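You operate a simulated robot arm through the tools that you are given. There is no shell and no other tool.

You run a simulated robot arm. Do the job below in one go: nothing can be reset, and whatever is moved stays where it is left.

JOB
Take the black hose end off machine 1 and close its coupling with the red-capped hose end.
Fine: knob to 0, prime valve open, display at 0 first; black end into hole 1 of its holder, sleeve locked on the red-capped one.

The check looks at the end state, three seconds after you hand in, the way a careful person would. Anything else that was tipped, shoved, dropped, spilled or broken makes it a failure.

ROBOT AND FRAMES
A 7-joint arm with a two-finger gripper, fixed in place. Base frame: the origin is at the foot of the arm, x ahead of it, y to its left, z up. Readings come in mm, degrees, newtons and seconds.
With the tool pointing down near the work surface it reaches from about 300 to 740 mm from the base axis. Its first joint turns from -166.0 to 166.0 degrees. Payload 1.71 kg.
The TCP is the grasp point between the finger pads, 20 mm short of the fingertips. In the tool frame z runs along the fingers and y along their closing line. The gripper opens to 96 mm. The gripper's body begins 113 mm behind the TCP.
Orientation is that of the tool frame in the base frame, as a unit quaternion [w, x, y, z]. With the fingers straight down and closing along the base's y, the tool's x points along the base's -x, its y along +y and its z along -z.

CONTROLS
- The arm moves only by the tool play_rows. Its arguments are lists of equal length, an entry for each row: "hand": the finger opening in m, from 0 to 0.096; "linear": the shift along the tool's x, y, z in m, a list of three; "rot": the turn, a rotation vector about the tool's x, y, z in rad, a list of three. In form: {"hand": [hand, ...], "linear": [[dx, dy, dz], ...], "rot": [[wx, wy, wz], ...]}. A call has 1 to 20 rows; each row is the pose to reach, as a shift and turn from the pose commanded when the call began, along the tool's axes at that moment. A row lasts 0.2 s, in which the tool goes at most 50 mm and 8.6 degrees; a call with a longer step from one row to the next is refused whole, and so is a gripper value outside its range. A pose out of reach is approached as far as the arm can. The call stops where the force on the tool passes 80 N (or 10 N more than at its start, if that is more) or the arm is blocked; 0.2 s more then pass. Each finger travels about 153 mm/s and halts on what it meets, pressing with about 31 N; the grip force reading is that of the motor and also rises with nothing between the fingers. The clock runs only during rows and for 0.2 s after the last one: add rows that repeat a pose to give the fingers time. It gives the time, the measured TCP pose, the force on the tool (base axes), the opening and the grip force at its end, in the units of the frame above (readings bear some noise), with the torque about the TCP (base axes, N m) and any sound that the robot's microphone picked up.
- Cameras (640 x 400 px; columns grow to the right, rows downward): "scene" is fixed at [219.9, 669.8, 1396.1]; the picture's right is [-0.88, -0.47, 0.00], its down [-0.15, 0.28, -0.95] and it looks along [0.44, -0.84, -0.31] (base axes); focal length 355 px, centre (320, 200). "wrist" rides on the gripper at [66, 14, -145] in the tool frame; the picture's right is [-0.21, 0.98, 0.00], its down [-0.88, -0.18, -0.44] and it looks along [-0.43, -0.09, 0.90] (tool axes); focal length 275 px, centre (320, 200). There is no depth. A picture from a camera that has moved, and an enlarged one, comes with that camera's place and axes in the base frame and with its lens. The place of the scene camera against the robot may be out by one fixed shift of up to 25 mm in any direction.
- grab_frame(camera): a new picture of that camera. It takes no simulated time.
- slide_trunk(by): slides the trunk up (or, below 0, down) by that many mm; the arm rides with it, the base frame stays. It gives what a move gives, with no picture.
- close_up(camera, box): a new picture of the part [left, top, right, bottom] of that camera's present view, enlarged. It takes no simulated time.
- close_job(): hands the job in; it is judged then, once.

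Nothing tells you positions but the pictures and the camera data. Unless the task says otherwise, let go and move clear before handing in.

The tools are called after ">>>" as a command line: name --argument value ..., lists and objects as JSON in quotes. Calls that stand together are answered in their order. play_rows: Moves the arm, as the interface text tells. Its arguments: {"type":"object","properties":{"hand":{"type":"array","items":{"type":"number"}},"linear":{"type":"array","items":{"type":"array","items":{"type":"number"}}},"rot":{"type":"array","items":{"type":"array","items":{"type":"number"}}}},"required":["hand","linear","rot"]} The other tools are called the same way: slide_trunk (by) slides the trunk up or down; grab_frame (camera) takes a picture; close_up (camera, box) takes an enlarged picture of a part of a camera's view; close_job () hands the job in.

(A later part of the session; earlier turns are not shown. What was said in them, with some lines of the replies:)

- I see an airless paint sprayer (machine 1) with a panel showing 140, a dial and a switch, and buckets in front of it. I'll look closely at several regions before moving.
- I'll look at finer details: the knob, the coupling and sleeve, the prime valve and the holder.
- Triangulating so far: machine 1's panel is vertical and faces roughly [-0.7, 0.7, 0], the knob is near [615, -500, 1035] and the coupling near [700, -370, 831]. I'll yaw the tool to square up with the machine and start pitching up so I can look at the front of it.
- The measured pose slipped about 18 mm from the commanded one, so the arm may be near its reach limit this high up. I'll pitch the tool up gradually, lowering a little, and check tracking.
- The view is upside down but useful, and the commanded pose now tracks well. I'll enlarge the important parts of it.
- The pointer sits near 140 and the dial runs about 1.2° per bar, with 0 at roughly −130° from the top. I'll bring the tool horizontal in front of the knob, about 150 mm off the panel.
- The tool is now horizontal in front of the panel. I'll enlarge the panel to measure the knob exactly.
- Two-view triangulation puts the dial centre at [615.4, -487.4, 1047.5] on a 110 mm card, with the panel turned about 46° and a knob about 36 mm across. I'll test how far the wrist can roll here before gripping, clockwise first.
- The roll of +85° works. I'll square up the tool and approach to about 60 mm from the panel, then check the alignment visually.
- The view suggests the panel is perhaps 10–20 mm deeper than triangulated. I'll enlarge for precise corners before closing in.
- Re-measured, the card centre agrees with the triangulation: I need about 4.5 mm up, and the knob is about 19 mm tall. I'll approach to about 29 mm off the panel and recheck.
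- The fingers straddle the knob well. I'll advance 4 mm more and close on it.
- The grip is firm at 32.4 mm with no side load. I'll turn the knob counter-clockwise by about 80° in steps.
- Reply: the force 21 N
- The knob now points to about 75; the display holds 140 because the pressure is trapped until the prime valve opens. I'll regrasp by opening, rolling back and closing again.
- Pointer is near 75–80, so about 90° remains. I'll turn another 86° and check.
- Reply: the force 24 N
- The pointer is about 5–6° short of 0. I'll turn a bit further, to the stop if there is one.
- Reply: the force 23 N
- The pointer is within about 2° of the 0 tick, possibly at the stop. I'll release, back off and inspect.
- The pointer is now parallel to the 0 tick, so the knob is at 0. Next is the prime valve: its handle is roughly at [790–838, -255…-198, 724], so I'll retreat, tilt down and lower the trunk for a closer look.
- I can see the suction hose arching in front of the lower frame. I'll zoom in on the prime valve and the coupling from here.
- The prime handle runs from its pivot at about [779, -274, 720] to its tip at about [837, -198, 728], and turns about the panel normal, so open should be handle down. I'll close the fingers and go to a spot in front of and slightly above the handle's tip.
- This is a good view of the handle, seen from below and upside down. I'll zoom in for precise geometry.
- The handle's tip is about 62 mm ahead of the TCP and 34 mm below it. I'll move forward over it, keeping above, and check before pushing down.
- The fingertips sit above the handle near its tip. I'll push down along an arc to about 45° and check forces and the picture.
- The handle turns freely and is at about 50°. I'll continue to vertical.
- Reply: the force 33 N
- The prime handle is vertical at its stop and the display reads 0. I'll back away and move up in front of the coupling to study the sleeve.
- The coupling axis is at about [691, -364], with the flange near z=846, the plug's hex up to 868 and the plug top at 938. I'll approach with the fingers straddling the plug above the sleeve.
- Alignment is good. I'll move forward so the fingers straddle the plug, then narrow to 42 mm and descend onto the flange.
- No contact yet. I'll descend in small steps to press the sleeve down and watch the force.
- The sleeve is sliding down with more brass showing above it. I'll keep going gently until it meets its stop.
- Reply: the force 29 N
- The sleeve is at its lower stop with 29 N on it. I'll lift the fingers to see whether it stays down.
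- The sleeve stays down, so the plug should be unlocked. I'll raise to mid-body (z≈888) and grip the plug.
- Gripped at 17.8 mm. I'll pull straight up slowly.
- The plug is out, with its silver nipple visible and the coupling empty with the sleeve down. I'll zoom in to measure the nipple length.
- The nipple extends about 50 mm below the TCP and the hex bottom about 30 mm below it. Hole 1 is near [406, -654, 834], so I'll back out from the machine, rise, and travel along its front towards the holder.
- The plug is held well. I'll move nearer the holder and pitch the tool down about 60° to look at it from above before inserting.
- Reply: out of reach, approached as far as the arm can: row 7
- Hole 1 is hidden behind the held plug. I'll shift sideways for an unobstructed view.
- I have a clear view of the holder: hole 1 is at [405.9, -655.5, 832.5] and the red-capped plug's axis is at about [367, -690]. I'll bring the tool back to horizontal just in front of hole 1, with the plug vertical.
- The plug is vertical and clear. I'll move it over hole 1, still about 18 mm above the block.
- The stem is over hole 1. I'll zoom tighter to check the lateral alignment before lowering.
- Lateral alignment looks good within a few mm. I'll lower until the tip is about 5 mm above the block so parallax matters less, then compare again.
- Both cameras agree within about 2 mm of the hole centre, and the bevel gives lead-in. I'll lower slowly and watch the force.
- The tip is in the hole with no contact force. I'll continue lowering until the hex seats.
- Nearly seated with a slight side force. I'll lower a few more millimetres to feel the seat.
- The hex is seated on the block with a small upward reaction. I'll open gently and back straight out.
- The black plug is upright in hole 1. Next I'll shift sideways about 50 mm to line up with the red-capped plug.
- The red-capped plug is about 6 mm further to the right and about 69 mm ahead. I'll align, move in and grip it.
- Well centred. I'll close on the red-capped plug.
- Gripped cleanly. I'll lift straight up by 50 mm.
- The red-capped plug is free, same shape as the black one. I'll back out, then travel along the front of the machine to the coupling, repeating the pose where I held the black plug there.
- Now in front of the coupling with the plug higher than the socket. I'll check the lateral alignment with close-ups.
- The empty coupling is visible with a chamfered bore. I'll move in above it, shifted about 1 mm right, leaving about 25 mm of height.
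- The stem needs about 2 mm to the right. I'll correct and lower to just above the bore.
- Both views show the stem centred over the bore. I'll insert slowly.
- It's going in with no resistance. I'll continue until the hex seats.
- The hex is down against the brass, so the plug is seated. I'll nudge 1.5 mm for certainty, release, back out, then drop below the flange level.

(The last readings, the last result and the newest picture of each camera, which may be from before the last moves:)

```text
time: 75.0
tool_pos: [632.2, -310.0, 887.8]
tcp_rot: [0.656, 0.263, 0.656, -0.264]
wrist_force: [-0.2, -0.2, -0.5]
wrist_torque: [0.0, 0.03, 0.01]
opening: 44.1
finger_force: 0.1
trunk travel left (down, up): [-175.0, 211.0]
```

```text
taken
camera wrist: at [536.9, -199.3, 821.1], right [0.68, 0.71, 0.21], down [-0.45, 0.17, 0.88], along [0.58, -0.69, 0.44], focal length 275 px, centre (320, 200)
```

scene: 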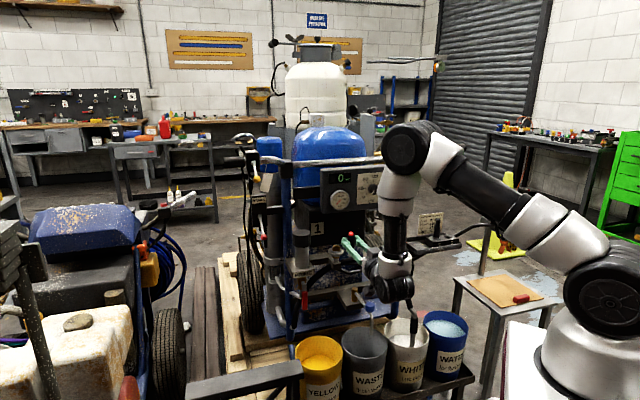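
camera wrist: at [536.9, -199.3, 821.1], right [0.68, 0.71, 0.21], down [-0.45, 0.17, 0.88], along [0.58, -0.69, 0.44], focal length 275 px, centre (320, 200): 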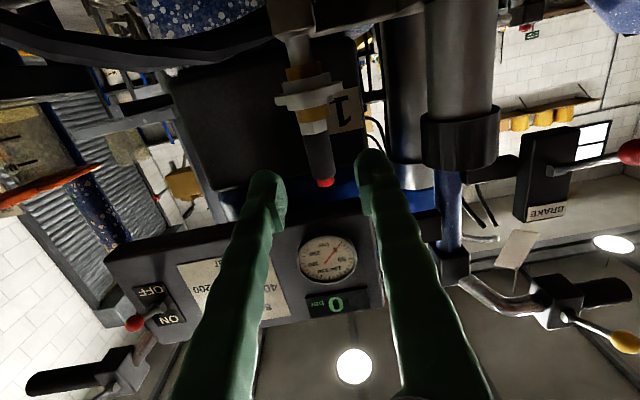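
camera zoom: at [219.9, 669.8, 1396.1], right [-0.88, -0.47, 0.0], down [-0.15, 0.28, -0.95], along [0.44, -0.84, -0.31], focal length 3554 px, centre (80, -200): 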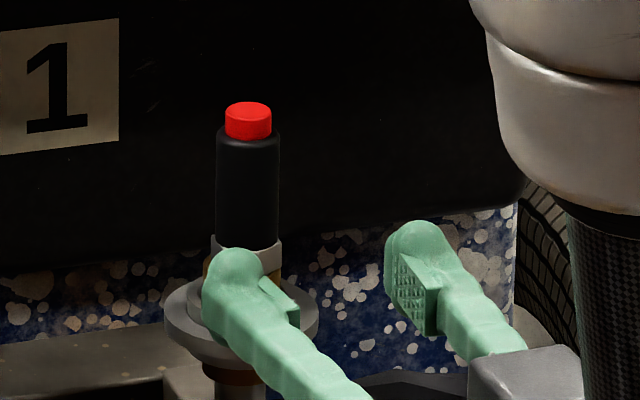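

The red-capped plug stands upright in the coupling. Before going under the flange, I'll check clearance to the hose and block below it.

>>> close_up --camera "wrist" --box '[200, 0, 392, 120]'

>>> close_up --camera "scene" --box '[312, 240, 376, 280]'

```text
3.33 times, centred on (296, 60) of wrist
camera zoom: at [536.9, -199.3, 821.1], right [0.68, 0.71, 0.21], down [-0.45, 0.17, 0.88], along [0.58, -0.69, 0.44], focal length 918 px, centre (400, 667)
```

zoom: 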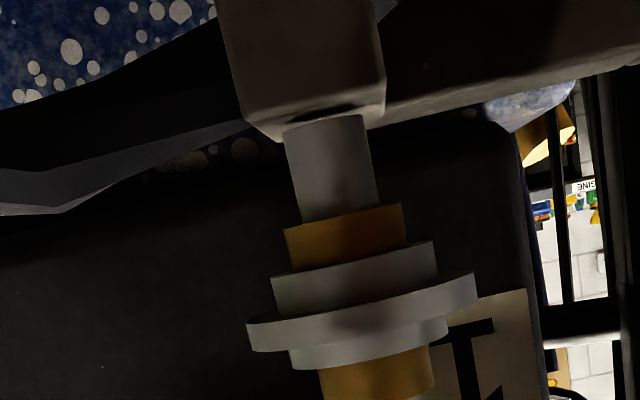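

```text
10.00 times, centred on (344, 260) of scene
camera zoom: at [219.9, 669.8, 1396.1], right [-0.88, -0.47, 0.0], down [-0.15, 0.28, -0.95], along [0.44, -0.84, -0.31], focal length 3554 px, centre (80, -400)
```

zoom: 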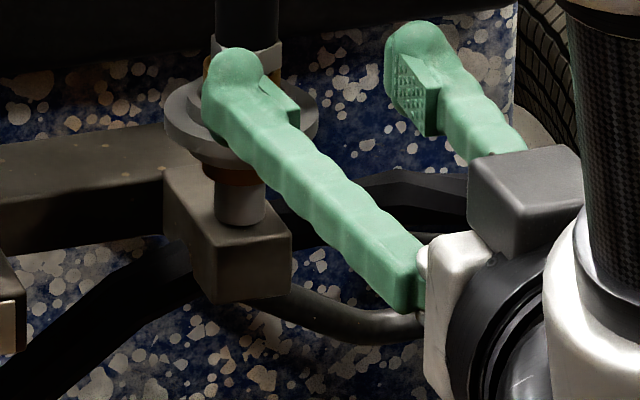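

Flange bottom is at z≈835 and the block and hose tops are at about 800, so a finger band of 811–831 fits. I'll drop to z≈821 and move in under the flange.

>>> play_rows --hand '[0.044, 0.043, 0.042, 0.042, 0.042, 0.042]' --linear '[[0.033, 0, 0], [0.066, 0, 0], [0.066, 0, 0], [0.066, 0, 0.02], [0.066, 0, 0.035], [0.066, 0, 0.035]]' --rot '[[0, 0, 0], [0, 0, 0], [0, 0, 0], [0, 0, 0], [0, 0, 0], [0, 0, 0]]'

>>> grab_frame --camera "wrist"

>>> close_up --camera "scene" --box '[312, 230, 376, 270]'

```text
time: 76.3
tool_pos: [658.5, -334.9, 820.9]
tcp_rot: [0.656, 0.263, 0.656, -0.264]
wrist_force: [0.3, -0.5, 0.0]
wrist_torque: [0.01, -0.02, 0.02]
opening: 42.1
finger_force: 0.0
trunk travel left (down, up): [-175.0, 211.0]
```

```text
taken
camera wrist: at [563.4, -223.7, 754.5], right [0.68, 0.71, 0.21], down [-0.45, 0.17, 0.88], along [0.58, -0.69, 0.44], focal length 275 px, centre (320, 200)
```

wrist: 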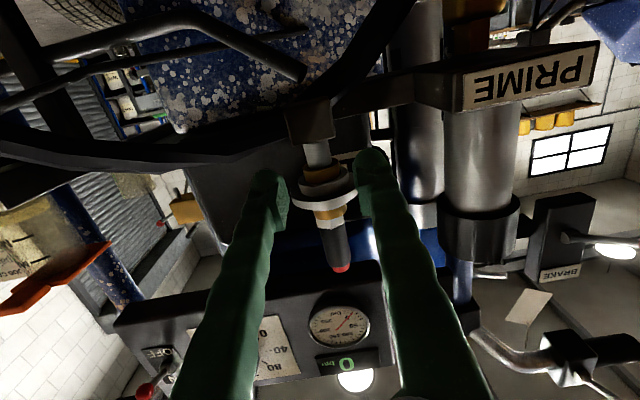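

```text
10.00 times, centred on (344, 250) of scene
camera zoom: at [219.9, 669.8, 1396.1], right [-0.88, -0.47, 0.0], down [-0.15, 0.28, -0.95], along [0.44, -0.84, -0.31], focal length 3554 px, centre (80, -300)
```

zoom: 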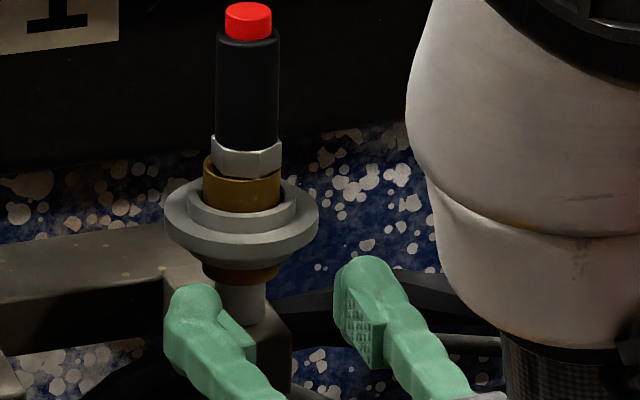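

I'll zoom to verify finger clearance to the hose before the last 40 mm.

>>> close_up --camera "wrist" --box '[200, 90, 392, 210]'

>>> close_up --camera "scene" --box '[324, 245, 364, 270]'

```text
3.33 times, centred on (296, 150) of wrist
camera zoom: at [563.4, -223.7, 754.5], right [0.68, 0.71, 0.21], down [-0.45, 0.17, 0.88], along [0.58, -0.69, 0.44], focal length 918 px, centre (400, 367)
```

zoom: 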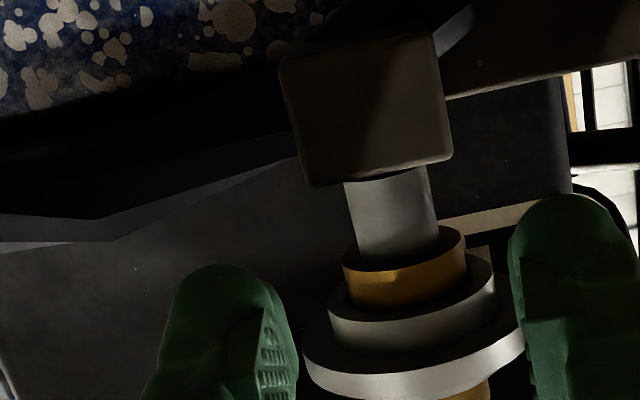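

```text
16.00 times, centred on (344, 258) of scene
camera zoom: at [219.9, 669.8, 1396.1], right [-0.88, -0.47, 0.0], down [-0.15, 0.28, -0.95], along [0.44, -0.84, -0.31], focal length 5686 px, centre (-64, -720)
```

zoom: 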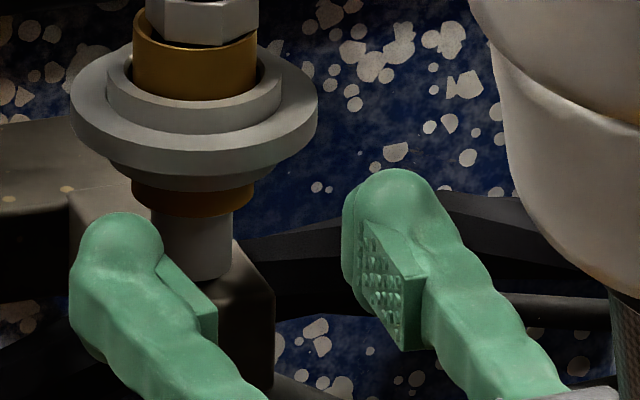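

The hose top is at z≈800 there, about 11 mm below the fingers. I'll advance the remaining 40 mm.

>>> play_rows --hand '[0.042, 0.042, 0.042, 0.042]' --linear '[[0, 0, 0.015], [0, 0, 0.03], [0, 0, 0.04], [0, 0, 0.04]]' --rot '[[0, 0, 0], [0, 0, 0], [0, 0, 0], [0, 0, 0]]'

>>> close_up --camera "wrist" --box '[200, 90, 392, 210]'

>>> close_up --camera "scene" --box '[316, 235, 364, 265]'

```text
time: 77.3
tool_pos: [685.6, -363.9, 821.7]
tcp_rot: [0.656, 0.264, 0.656, -0.264]
wrist_force: [0.0, 0.0, -0.3]
wrist_torque: [0.01, 0.01, -0.02]
opening: 42.1
finger_force: 0.0
trunk travel left (down, up): [-175.0, 211.0]
```

```text
3.33 times, centred on (296, 150) of wrist
camera zoom: at [590.8, -252.0, 755.3], right [0.68, 0.71, 0.21], down [-0.45, 0.17, 0.88], along [0.58, -0.69, 0.44], focal length 918 px, centre (400, 367)
```

zoom: 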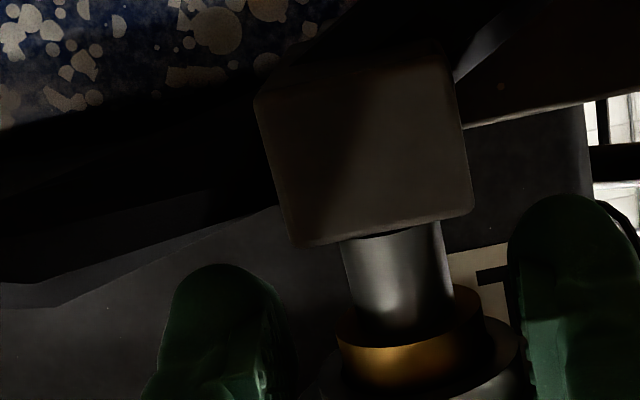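

```text
13.33 times, centred on (340, 250) of scene
camera zoom: at [219.9, 669.8, 1396.1], right [-0.88, -0.47, 0.0], down [-0.15, 0.28, -0.95], along [0.44, -0.84, -0.31], focal length 4738 px, centre (53, -467)
```

zoom: 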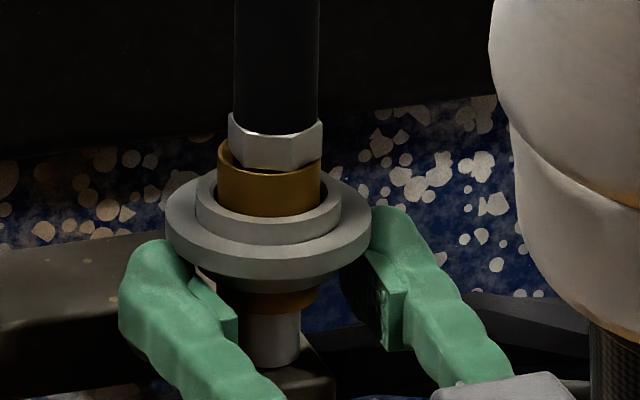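

The fingers are under the flange on both sides. I'll lift the sleeve in small steps and watch the force.

>>> play_rows --hand '[0.042, 0.042, 0.042, 0.042, 0.042]' --linear '[[-0.0025, 0, 0], [-0.005, 0, 0], [-0.0075, 0, 0], [-0.01, 0, 0], [-0.01, 0, 0]]' --rot '[[0, 0, 0], [0, 0, 0], [0, 0, 0], [0, 0, 0], [0, 0, 0]]'

>>> close_up --camera "scene" --box '[316, 235, 364, 265]'

```text
time: 78.5
tool_pos: [685.4, -364.0, 831.5]
tcp_rot: [0.657, 0.262, 0.655, -0.264]
wrist_force: [0.4, 0.0, -0.3]
wrist_torque: [-0.02, 0.02, -0.02]
opening: 41.8
finger_force: 0.0
trunk travel left (down, up): [-175.0, 211.0]
```

```text
13.33 times, centred on (340, 250) of scene
camera zoom: at [219.9, 669.8, 1396.1], right [-0.88, -0.47, 0.0], down [-0.15, 0.28, -0.95], along [0.44, -0.84, -0.31], focal length 4738 px, centre (53, -467)
```

zoom: 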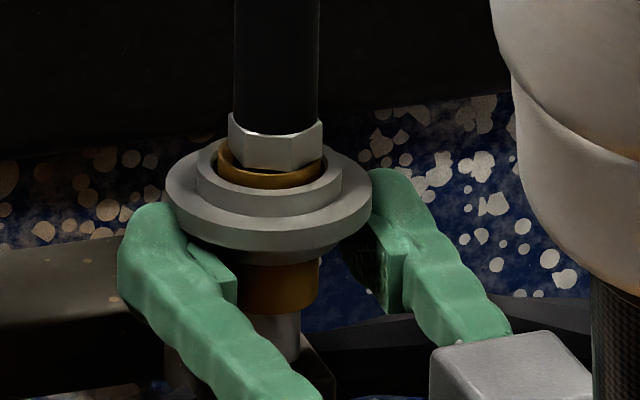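

The sleeve rises with the fingers. I'll continue to its upper stop.

>>> play_rows --hand '[0.042, 0.042, 0.042, 0.042, 0.042, 0.042]' --linear '[[-0.001, 0, 0], [-0.002, 0, 0], [-0.003, 0, 0], [-0.004, 0, 0], [-0.005, 0, 0], [-0.005, 0, 0]]' --rot '[[0, 0, 0], [0, 0, 0], [0, 0, 0], [0, 0, 0], [0, 0, 0], [0, 0, 0]]'

>>> close_up --camera "scene" --box '[316, 235, 364, 265]'

```text
time: 80.0
tool_pos: [685.2, -363.3, 833.3]
tcp_rot: [0.654, 0.264, 0.659, -0.263]
wrist_force: [-3.0, 0.0, -24.9]
wrist_torque: [-0.28, 0.67, 0.15]
opening: 41.4
finger_force: 0.1
trunk travel left (down, up): [-175.0, 211.0]
```

```text
13.33 times, centred on (340, 250) of scene
camera zoom: at [219.9, 669.8, 1396.1], right [-0.88, -0.47, 0.0], down [-0.15, 0.28, -0.95], along [0.44, -0.84, -0.31], focal length 4738 px, centre (53, -467)
```

zoom: 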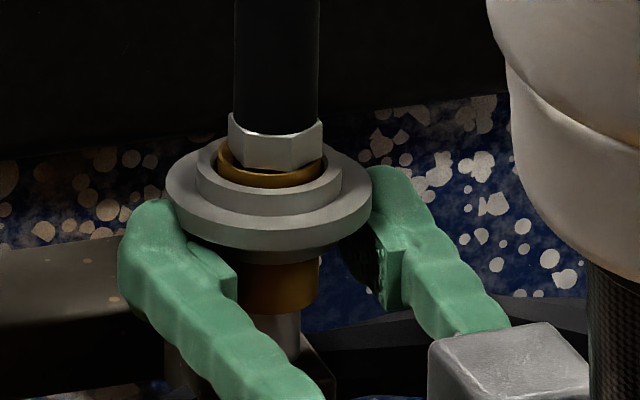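

The sleeve is at its upper stop with 25 N against it. I'll lower the fingers clear of the flange and back out.

>>> play_rows --hand '[0.042, 0.042, 0.042, 0.044, 0.044, 0.044, 0.044, 0.044]' --linear '[[0.006, 0, 0], [0.013, 0, 0], [0.015, 0, 0], [0.015, 0, -0.02], [0.015, 0, -0.05], [0.015, 0, -0.085], [0.015, 0, -0.12], [0.015, 0, -0.12]]' --rot '[[0, 0, 0], [0, 0, 0], [0, 0, 0], [0, 0, 0], [0, 0, 0], [0, 0, 0], [0, 0, 0], [0, 0, 0]]'

>>> close_up --camera "scene" --box '[304, 220, 368, 260]'

>>> grab_frame --camera "wrist"

>>> grab_frame --camera "scene"

```text
time: 81.8
tool_pos: [598.6, -280.5, 822.7]
tcp_rot: [0.657, 0.262, 0.656, -0.263]
wrist_force: [-0.8, 0.0, 0.4]
wrist_torque: [0.0, 0.0, -0.01]
opening: 44.0
finger_force: 0.1
trunk travel left (down, up): [-175.0, 211.0]
```

```text
10.00 times, centred on (336, 240) of scene
camera zoom: at [219.9, 669.8, 1396.1], right [-0.88, -0.47, 0.0], down [-0.15, 0.28, -0.95], along [0.44, -0.84, -0.31], focal length 3554 px, centre (160, -200)
```

zoom: 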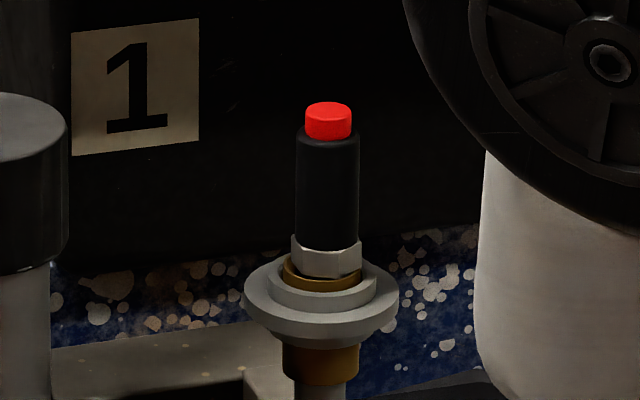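

```text
taken
camera wrist: at [504.9, -169.1, 756.4], right [0.68, 0.71, 0.21], down [-0.45, 0.17, 0.88], along [0.58, -0.69, 0.44], focal length 275 px, centre (320, 200)
```

wrist: 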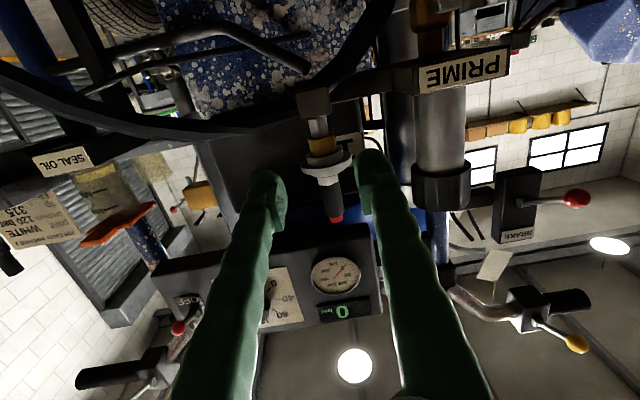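

```text
taken
```

scene: 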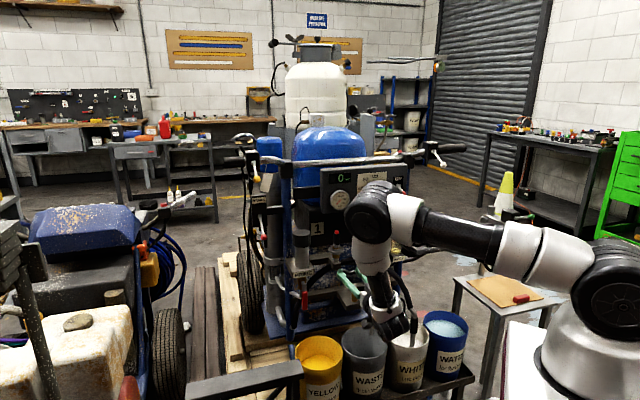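

The sleeve is back exactly where it was at the start and the red-capped plug sits at the same height the black one did. I'll do a gentle tug test to confirm it's locked: go up, move in and grip the body.

>>> play_rows --hand '[0.044, 0.044, 0.044, 0.044, 0.044, 0.044, 0.044]' --linear '[[-0.033, 0, 0], [-0.067, 0, 0], [-0.067, 0, 0.03], [-0.067, 0, 0.065], [-0.067, 0, 0.1], [-0.067, 0, 0.12], [-0.067, 0, 0.12]]' --rot '[[0, 0, 0], [0, 0, 0], [0, 0, 0], [0, 0, 0], [0, 0, 0], [0, 0, 0], [0, 0, 0]]'

>>> close_up --camera "scene" --box '[304, 220, 368, 260]'

>>> close_up --camera "wrist" --box '[200, 90, 440, 240]'

```text
time: 83.3
tool_pos: [686.7, -364.2, 889.1]
tcp_rot: [0.656, 0.264, 0.656, -0.263]
wrist_force: [-0.5, -0.1, 0.9]
wrist_torque: [0.01, -0.03, -0.01]
opening: 43.9
finger_force: 0.0
trunk travel left (down, up): [-175.0, 211.0]
```

```text
10.00 times, centred on (336, 240) of scene
camera zoom: at [219.9, 669.8, 1396.1], right [-0.88, -0.47, 0.0], down [-0.15, 0.28, -0.95], along [0.44, -0.84, -0.31], focal length 3554 px, centre (160, -200)
```

zoom: 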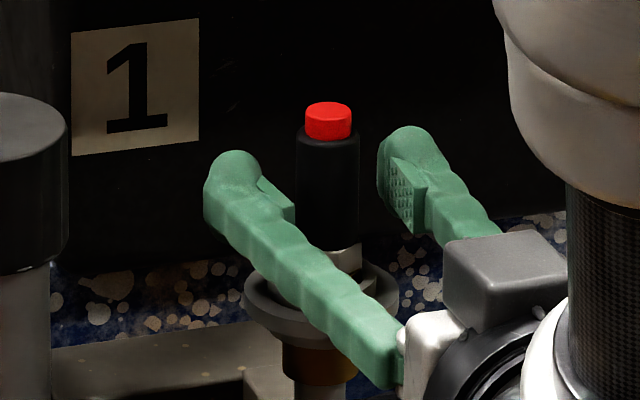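

```text
2.67 times, centred on (320, 165) of wrist
camera zoom: at [592.7, -252.7, 822.8], right [0.68, 0.71, 0.21], down [-0.45, 0.17, 0.88], along [0.58, -0.69, 0.44], focal length 734 px, centre (320, 293)
```

zoom: 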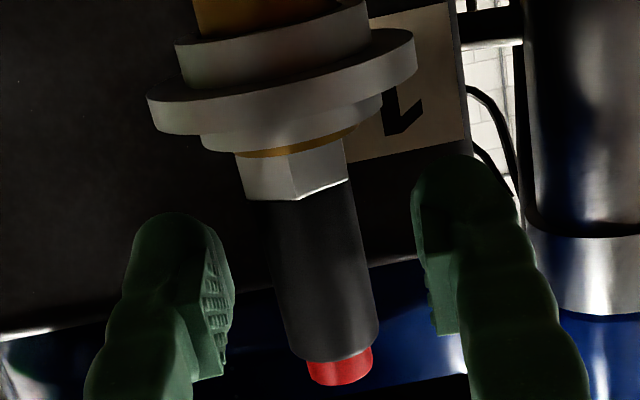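

Centred around the body. I'll close and pull up gently by 2.5 mm.

>>> play_rows --hand '[0.03, 0.01, 0.01, 0.01, 0.01, 0.01, 0.01]' --linear '[[0, 0, 0], [0, 0, 0], [0, 0, 0], [0, 0, 0], [-0.0015, 0, 0], [-0.0025, 0, 0], [-0.0025, 0, 0]]' --rot '[[0, 0, 0], [0, 0, 0], [0, 0, 0], [0, 0, 0], [0, 0, 0], [0, 0, 0], [0, 0, 0]]'

>>> close_up --camera "scene" --box '[304, 220, 368, 260]'

```text
time: 85.0
tool_pos: [686.3, -364.7, 889.1]
tcp_rot: [0.655, 0.264, 0.657, -0.264]
wrist_force: [5.2, -8.8, -10.1]
wrist_torque: [-0.32, -0.1, -0.02]
opening: 18.0
finger_force: 30.9
trunk travel left (down, up): [-175.0, 211.0]
```

```text
10.00 times, centred on (336, 240) of scene
camera zoom: at [219.9, 669.8, 1396.1], right [-0.88, -0.47, 0.0], down [-0.15, 0.28, -0.95], along [0.44, -0.84, -0.31], focal length 3554 px, centre (160, -200)
```

zoom: 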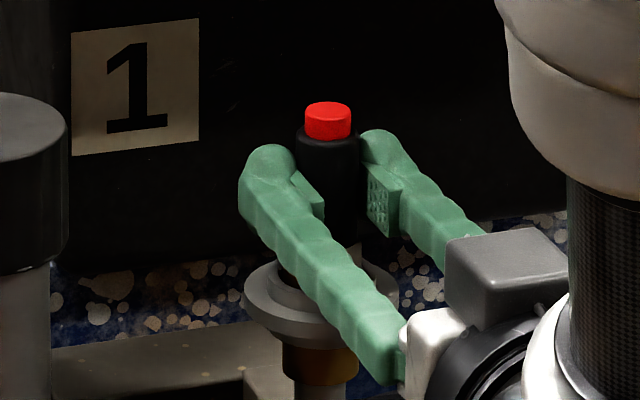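

The plug resists a 10 N pull without moving, so it's locked. I'll relax, release, back out and lift clear.

>>> play_rows --hand '[0.01, 0.01, 0.03, 0.044, 0.044, 0.044, 0.044, 0.044, 0.044, 0.044]' --linear '[[0.0015, 0, 0], [0.0025, 0, 0], [0.0025, 0, 0], [0.0025, 0, 0], [0.0025, 0, 0], [0.0025, 0, -0.03], [0.0025, 0, -0.07], [0.0025, 0, -0.11], [-0.03, 0, -0.15], [-0.03, 0, -0.15]]' --rot '[[0, 0, 0], [0, 0, 0], [0, 0, 0], [0, 0, 0], [0, 0, 0], [0, 0, 0], [0, 0, 0], [0, 0, 0], [0, 0, 0], [0, 0, 0]]'

>>> close_up --camera "scene" --box '[304, 220, 368, 260]'

>>> grab_frame --camera "wrist"

>>> close_up --camera "scene" --box '[310, 150, 438, 230]'

```text
refused: row 9 steps farther than a row can; nothing moved
```

```text
10.00 times, centred on (336, 240) of scene
camera zoom: at [219.9, 669.8, 1396.1], right [-0.88, -0.47, 0.0], down [-0.15, 0.28, -0.95], along [0.44, -0.84, -0.31], focal length 3554 px, centre (160, -200)
```

zoom: 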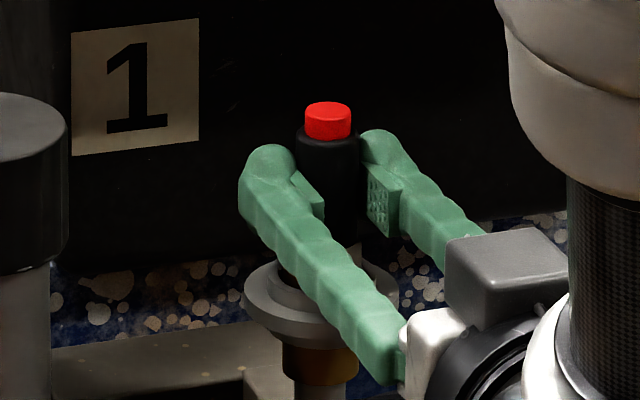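

```text
taken
camera wrist: at [592.0, -252.7, 823.6], right [0.68, 0.71, 0.21], down [-0.45, 0.17, 0.88], along [0.58, -0.69, 0.43], focal length 275 px, centre (320, 200)
```

wrist: 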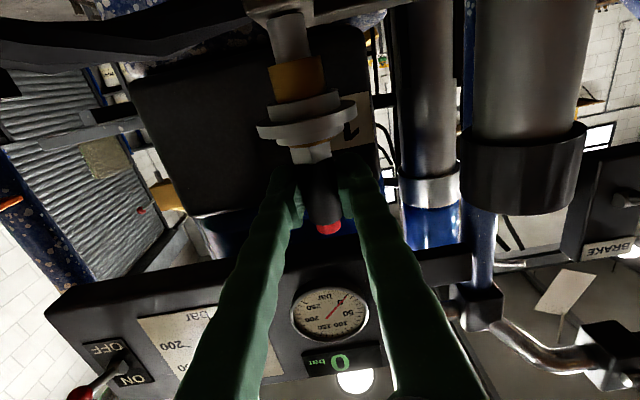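

```text
5.00 times, centred on (374, 190) of scene
camera zoom: at [219.9, 669.8, 1396.1], right [-0.88, -0.47, 0.0], down [-0.15, 0.28, -0.95], along [0.44, -0.84, -0.31], focal length 1777 px, centre (50, 250)
```

zoom: 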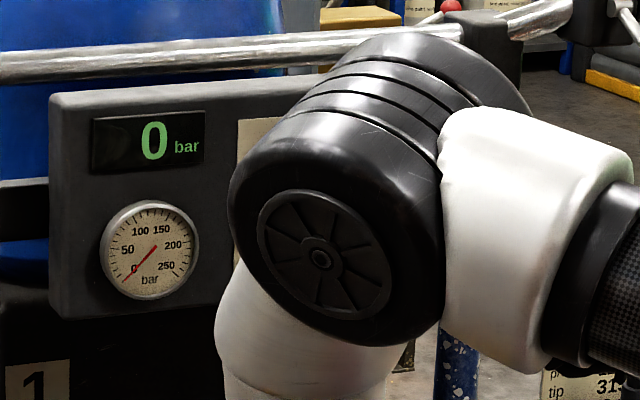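

One row stepped too far, so the call was refused and nothing moved. I'll repeat it with smaller steps.

>>> play_rows --hand '[0.01, 0.01, 0.03, 0.044, 0.044, 0.044, 0.044, 0.044, 0.044, 0.044]' --linear '[[0.0015, 0, 0], [0.0025, 0, 0], [0.0025, 0, 0], [0.0025, 0, 0], [0.0025, 0, 0], [0.0025, 0, -0.03], [0.0025, 0, -0.07], [0.0025, 0, -0.11], [0.0025, 0, -0.15], [0.0025, 0, -0.15]]' --rot '[[0, 0, 0], [0, 0, 0], [0, 0, 0], [0, 0, 0], [0, 0, 0], [0, 0, 0], [0, 0, 0], [0, 0, 0], [0, 0, 0], [0, 0, 0]]'

>>> close_up --camera "scene" --box '[304, 220, 368, 260]'

>>> grab_frame --camera "wrist"

```text
time: 87.2
tool_pos: [577.9, -259.1, 890.2]
tcp_rot: [0.656, 0.263, 0.657, -0.263]
wrist_force: [0.1, -0.6, 0.7]
wrist_torque: [0.02, -0.01, -0.01]
opening: 44.0
finger_force: 0.0
trunk travel left (down, up): [-175.0, 211.0]
```

```text
10.00 times, centred on (336, 240) of scene
camera zoom: at [219.9, 669.8, 1396.1], right [-0.88, -0.47, 0.0], down [-0.15, 0.28, -0.95], along [0.44, -0.84, -0.31], focal length 3554 px, centre (160, -200)
```

zoom: 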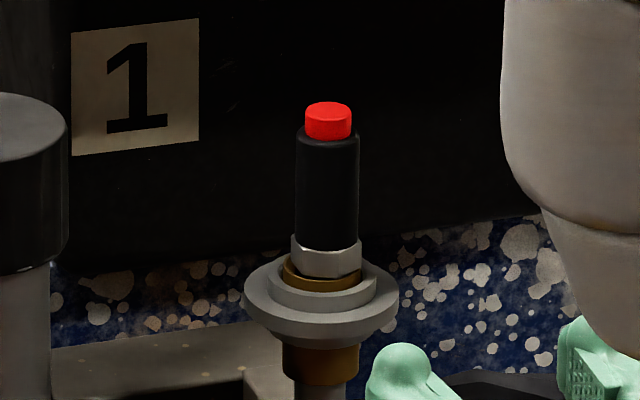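

```text
taken
camera wrist: at [483.5, -147.3, 823.1], right [0.68, 0.71, 0.21], down [-0.45, 0.18, 0.88], along [0.58, -0.68, 0.44], focal length 275 px, centre (320, 200)
```

wrist: 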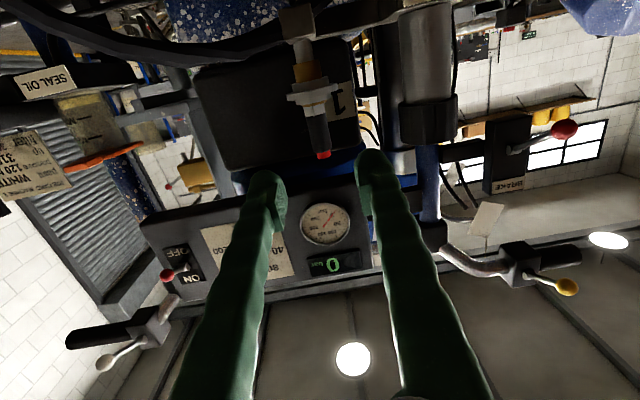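

Everything holds. I'll lift the arm clear and do a final inspection of all items.

>>> play_rows --hand '[0.044, 0.044, 0.044, 0.044, 0.044, 0.044]' --linear '[[-0.03, 0, -0.01], [-0.06, 0, -0.02], [-0.09, 0, -0.03], [-0.12, 0, -0.04], [-0.14, 0, -0.05], [-0.14, 0, -0.05]]' --rot '[[0, 0, 0], [0, 0, 0], [0, 0, 0], [0, 0, 0], [0, 0, 0], [0, 0, 0]]'

>>> grab_frame --camera "scene"

>>> close_up --camera "scene" --box '[310, 150, 438, 230]'

>>> close_up --camera "scene" --box '[270, 230, 430, 330]'

>>> close_up --camera "scene" --box '[390, 200, 486, 260]'

>>> close_up --camera "scene" --box '[280, 300, 480, 400]'

```text
time: 88.5
tool_pos: [541.0, -224.1, 1027.9]
tcp_rot: [0.656, 0.263, 0.656, -0.264]
wrist_force: [0.5, 0.3, 0.9]
wrist_torque: [0.01, -0.02, -0.02]
opening: 44.0
finger_force: 0.1
trunk travel left (down, up): [-175.0, 211.0]
```

```text
taken
```

scene: 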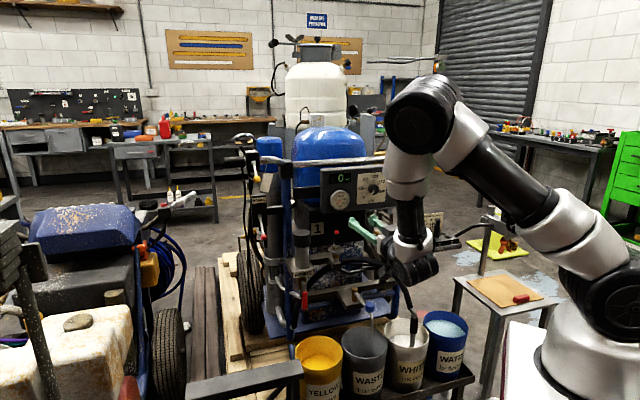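

```text
5.00 times, centred on (374, 190) of scene
camera zoom: at [219.9, 669.8, 1396.1], right [-0.88, -0.47, 0.0], down [-0.15, 0.28, -0.95], along [0.44, -0.84, -0.31], focal length 1777 px, centre (50, 250)
```

zoom: 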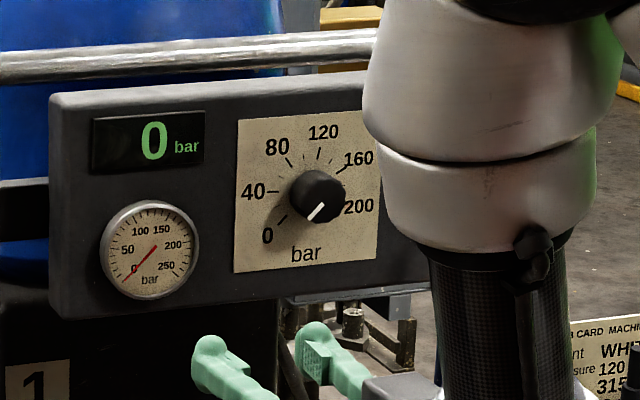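

```text
4.00 times, centred on (350, 280) of scene
camera zoom: at [219.9, 669.8, 1396.1], right [-0.88, -0.47, 0.0], down [-0.15, 0.28, -0.95], along [0.44, -0.84, -0.31], focal length 1422 px, centre (200, -120)
```

zoom: 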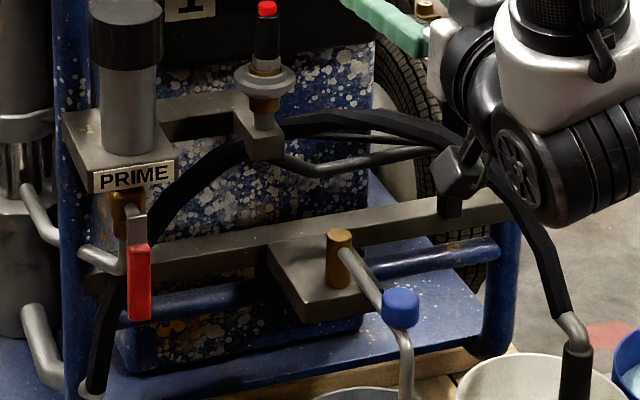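

```text
6.67 times, centred on (438, 230) of scene
camera zoom: at [219.9, 669.8, 1396.1], right [-0.88, -0.47, 0.0], down [-0.15, 0.28, -0.95], along [0.44, -0.84, -0.31], focal length 2369 px, centre (-467, 0)
```

zoom: 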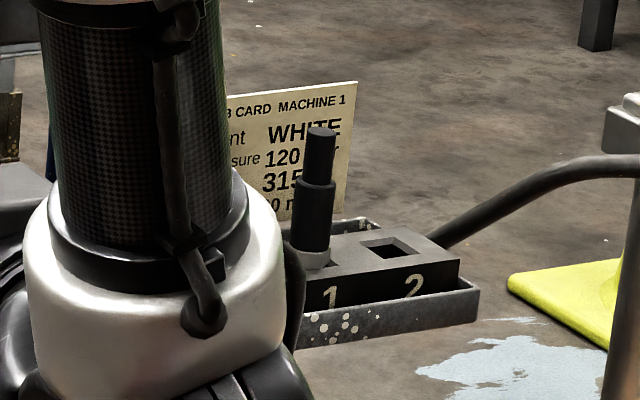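

```text
3.20 times, centred on (380, 350) of scene
camera zoom: at [219.9, 669.8, 1396.1], right [-0.88, -0.47, 0.0], down [-0.15, 0.28, -0.95], along [0.44, -0.84, -0.31], focal length 1137 px, centre (128, -280)
```

zoom: 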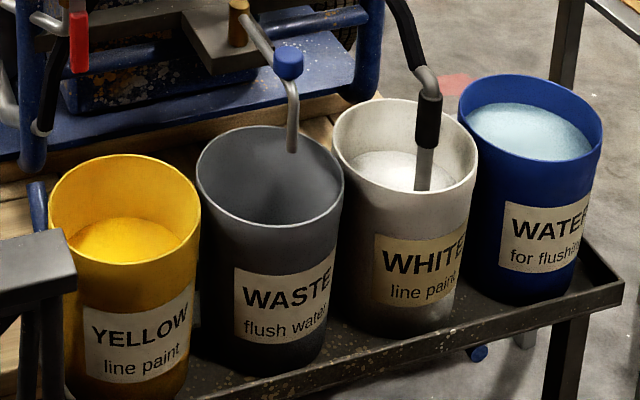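

All items look right. I'll double-check the knob pointer against the 0 tick at high zoom.

>>> close_up --camera "scene" --box '[352, 170, 392, 210]'

>>> close_up --camera "wrist" --box '[200, 60, 440, 210]'

>>> grab_frame --camera "wrist"

```text
10.00 times, centred on (372, 190) of scene
camera zoom: at [219.9, 669.8, 1396.1], right [-0.88, -0.47, 0.0], down [-0.15, 0.28, -0.95], along [0.44, -0.84, -0.31], focal length 3554 px, centre (-200, 300)
```

zoom: 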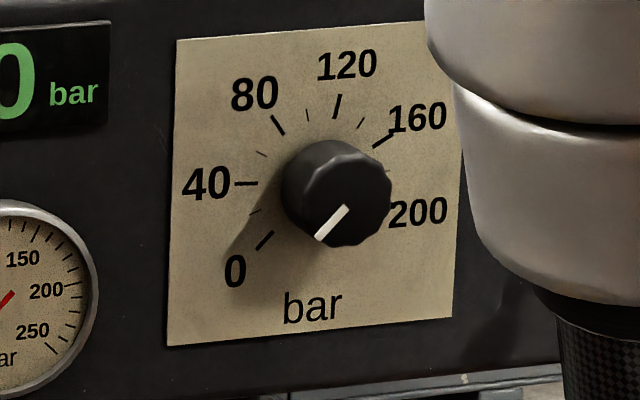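

```text
2.67 times, centred on (320, 135) of wrist
camera zoom: at [446.6, -112.5, 962.9], right [0.68, 0.71, 0.21], down [-0.45, 0.17, 0.88], along [0.58, -0.68, 0.44], focal length 734 px, centre (320, 373)
```

zoom: 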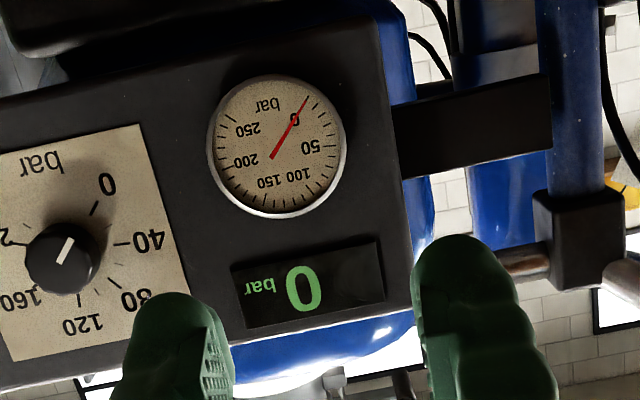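

```text
taken
camera wrist: at [446.6, -112.5, 962.9], right [0.68, 0.71, 0.21], down [-0.45, 0.17, 0.88], along [0.58, -0.68, 0.44], focal length 275 px, centre (320, 200)
```

wrist: 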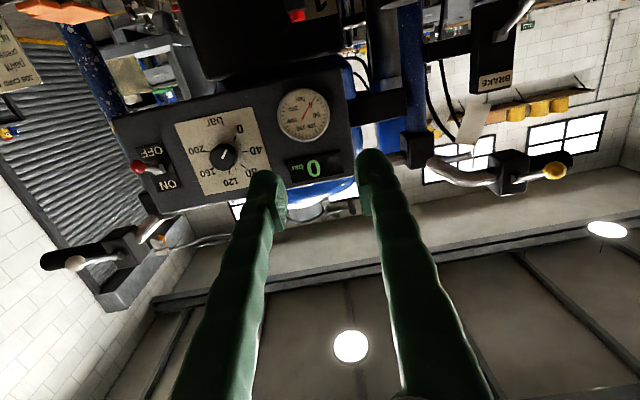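

The pointer is parallel to the 0 tick, the display reads 0 and the prime handle is down. The black end stands in hole 1, and the red-capped end is locked in the coupling with the sleeve up. Nothing else was moved, so I'm handing in.

>>> close_job

```text
The job is handed in.
```

The job is done and handed in; the check result hasn't come back yet.

- **Pressure first:** I turned the knob to 0 and opened the prime valve (handle straight down). The display read 0 before I touched the coupling.
- **Black hose end:** it is out of machine 1's coupling and stands upright in hole 1 of the holder.
- **Red-capped hose end:** it is seated in the coupling with the sleeve up in its starting position. It held against a 10 N upward tug, so I take it as locked.

In the last pictures I saw nothing else tipped, shoved or spilled. The fingers are off everything, and the arm is raised in front of the machine.
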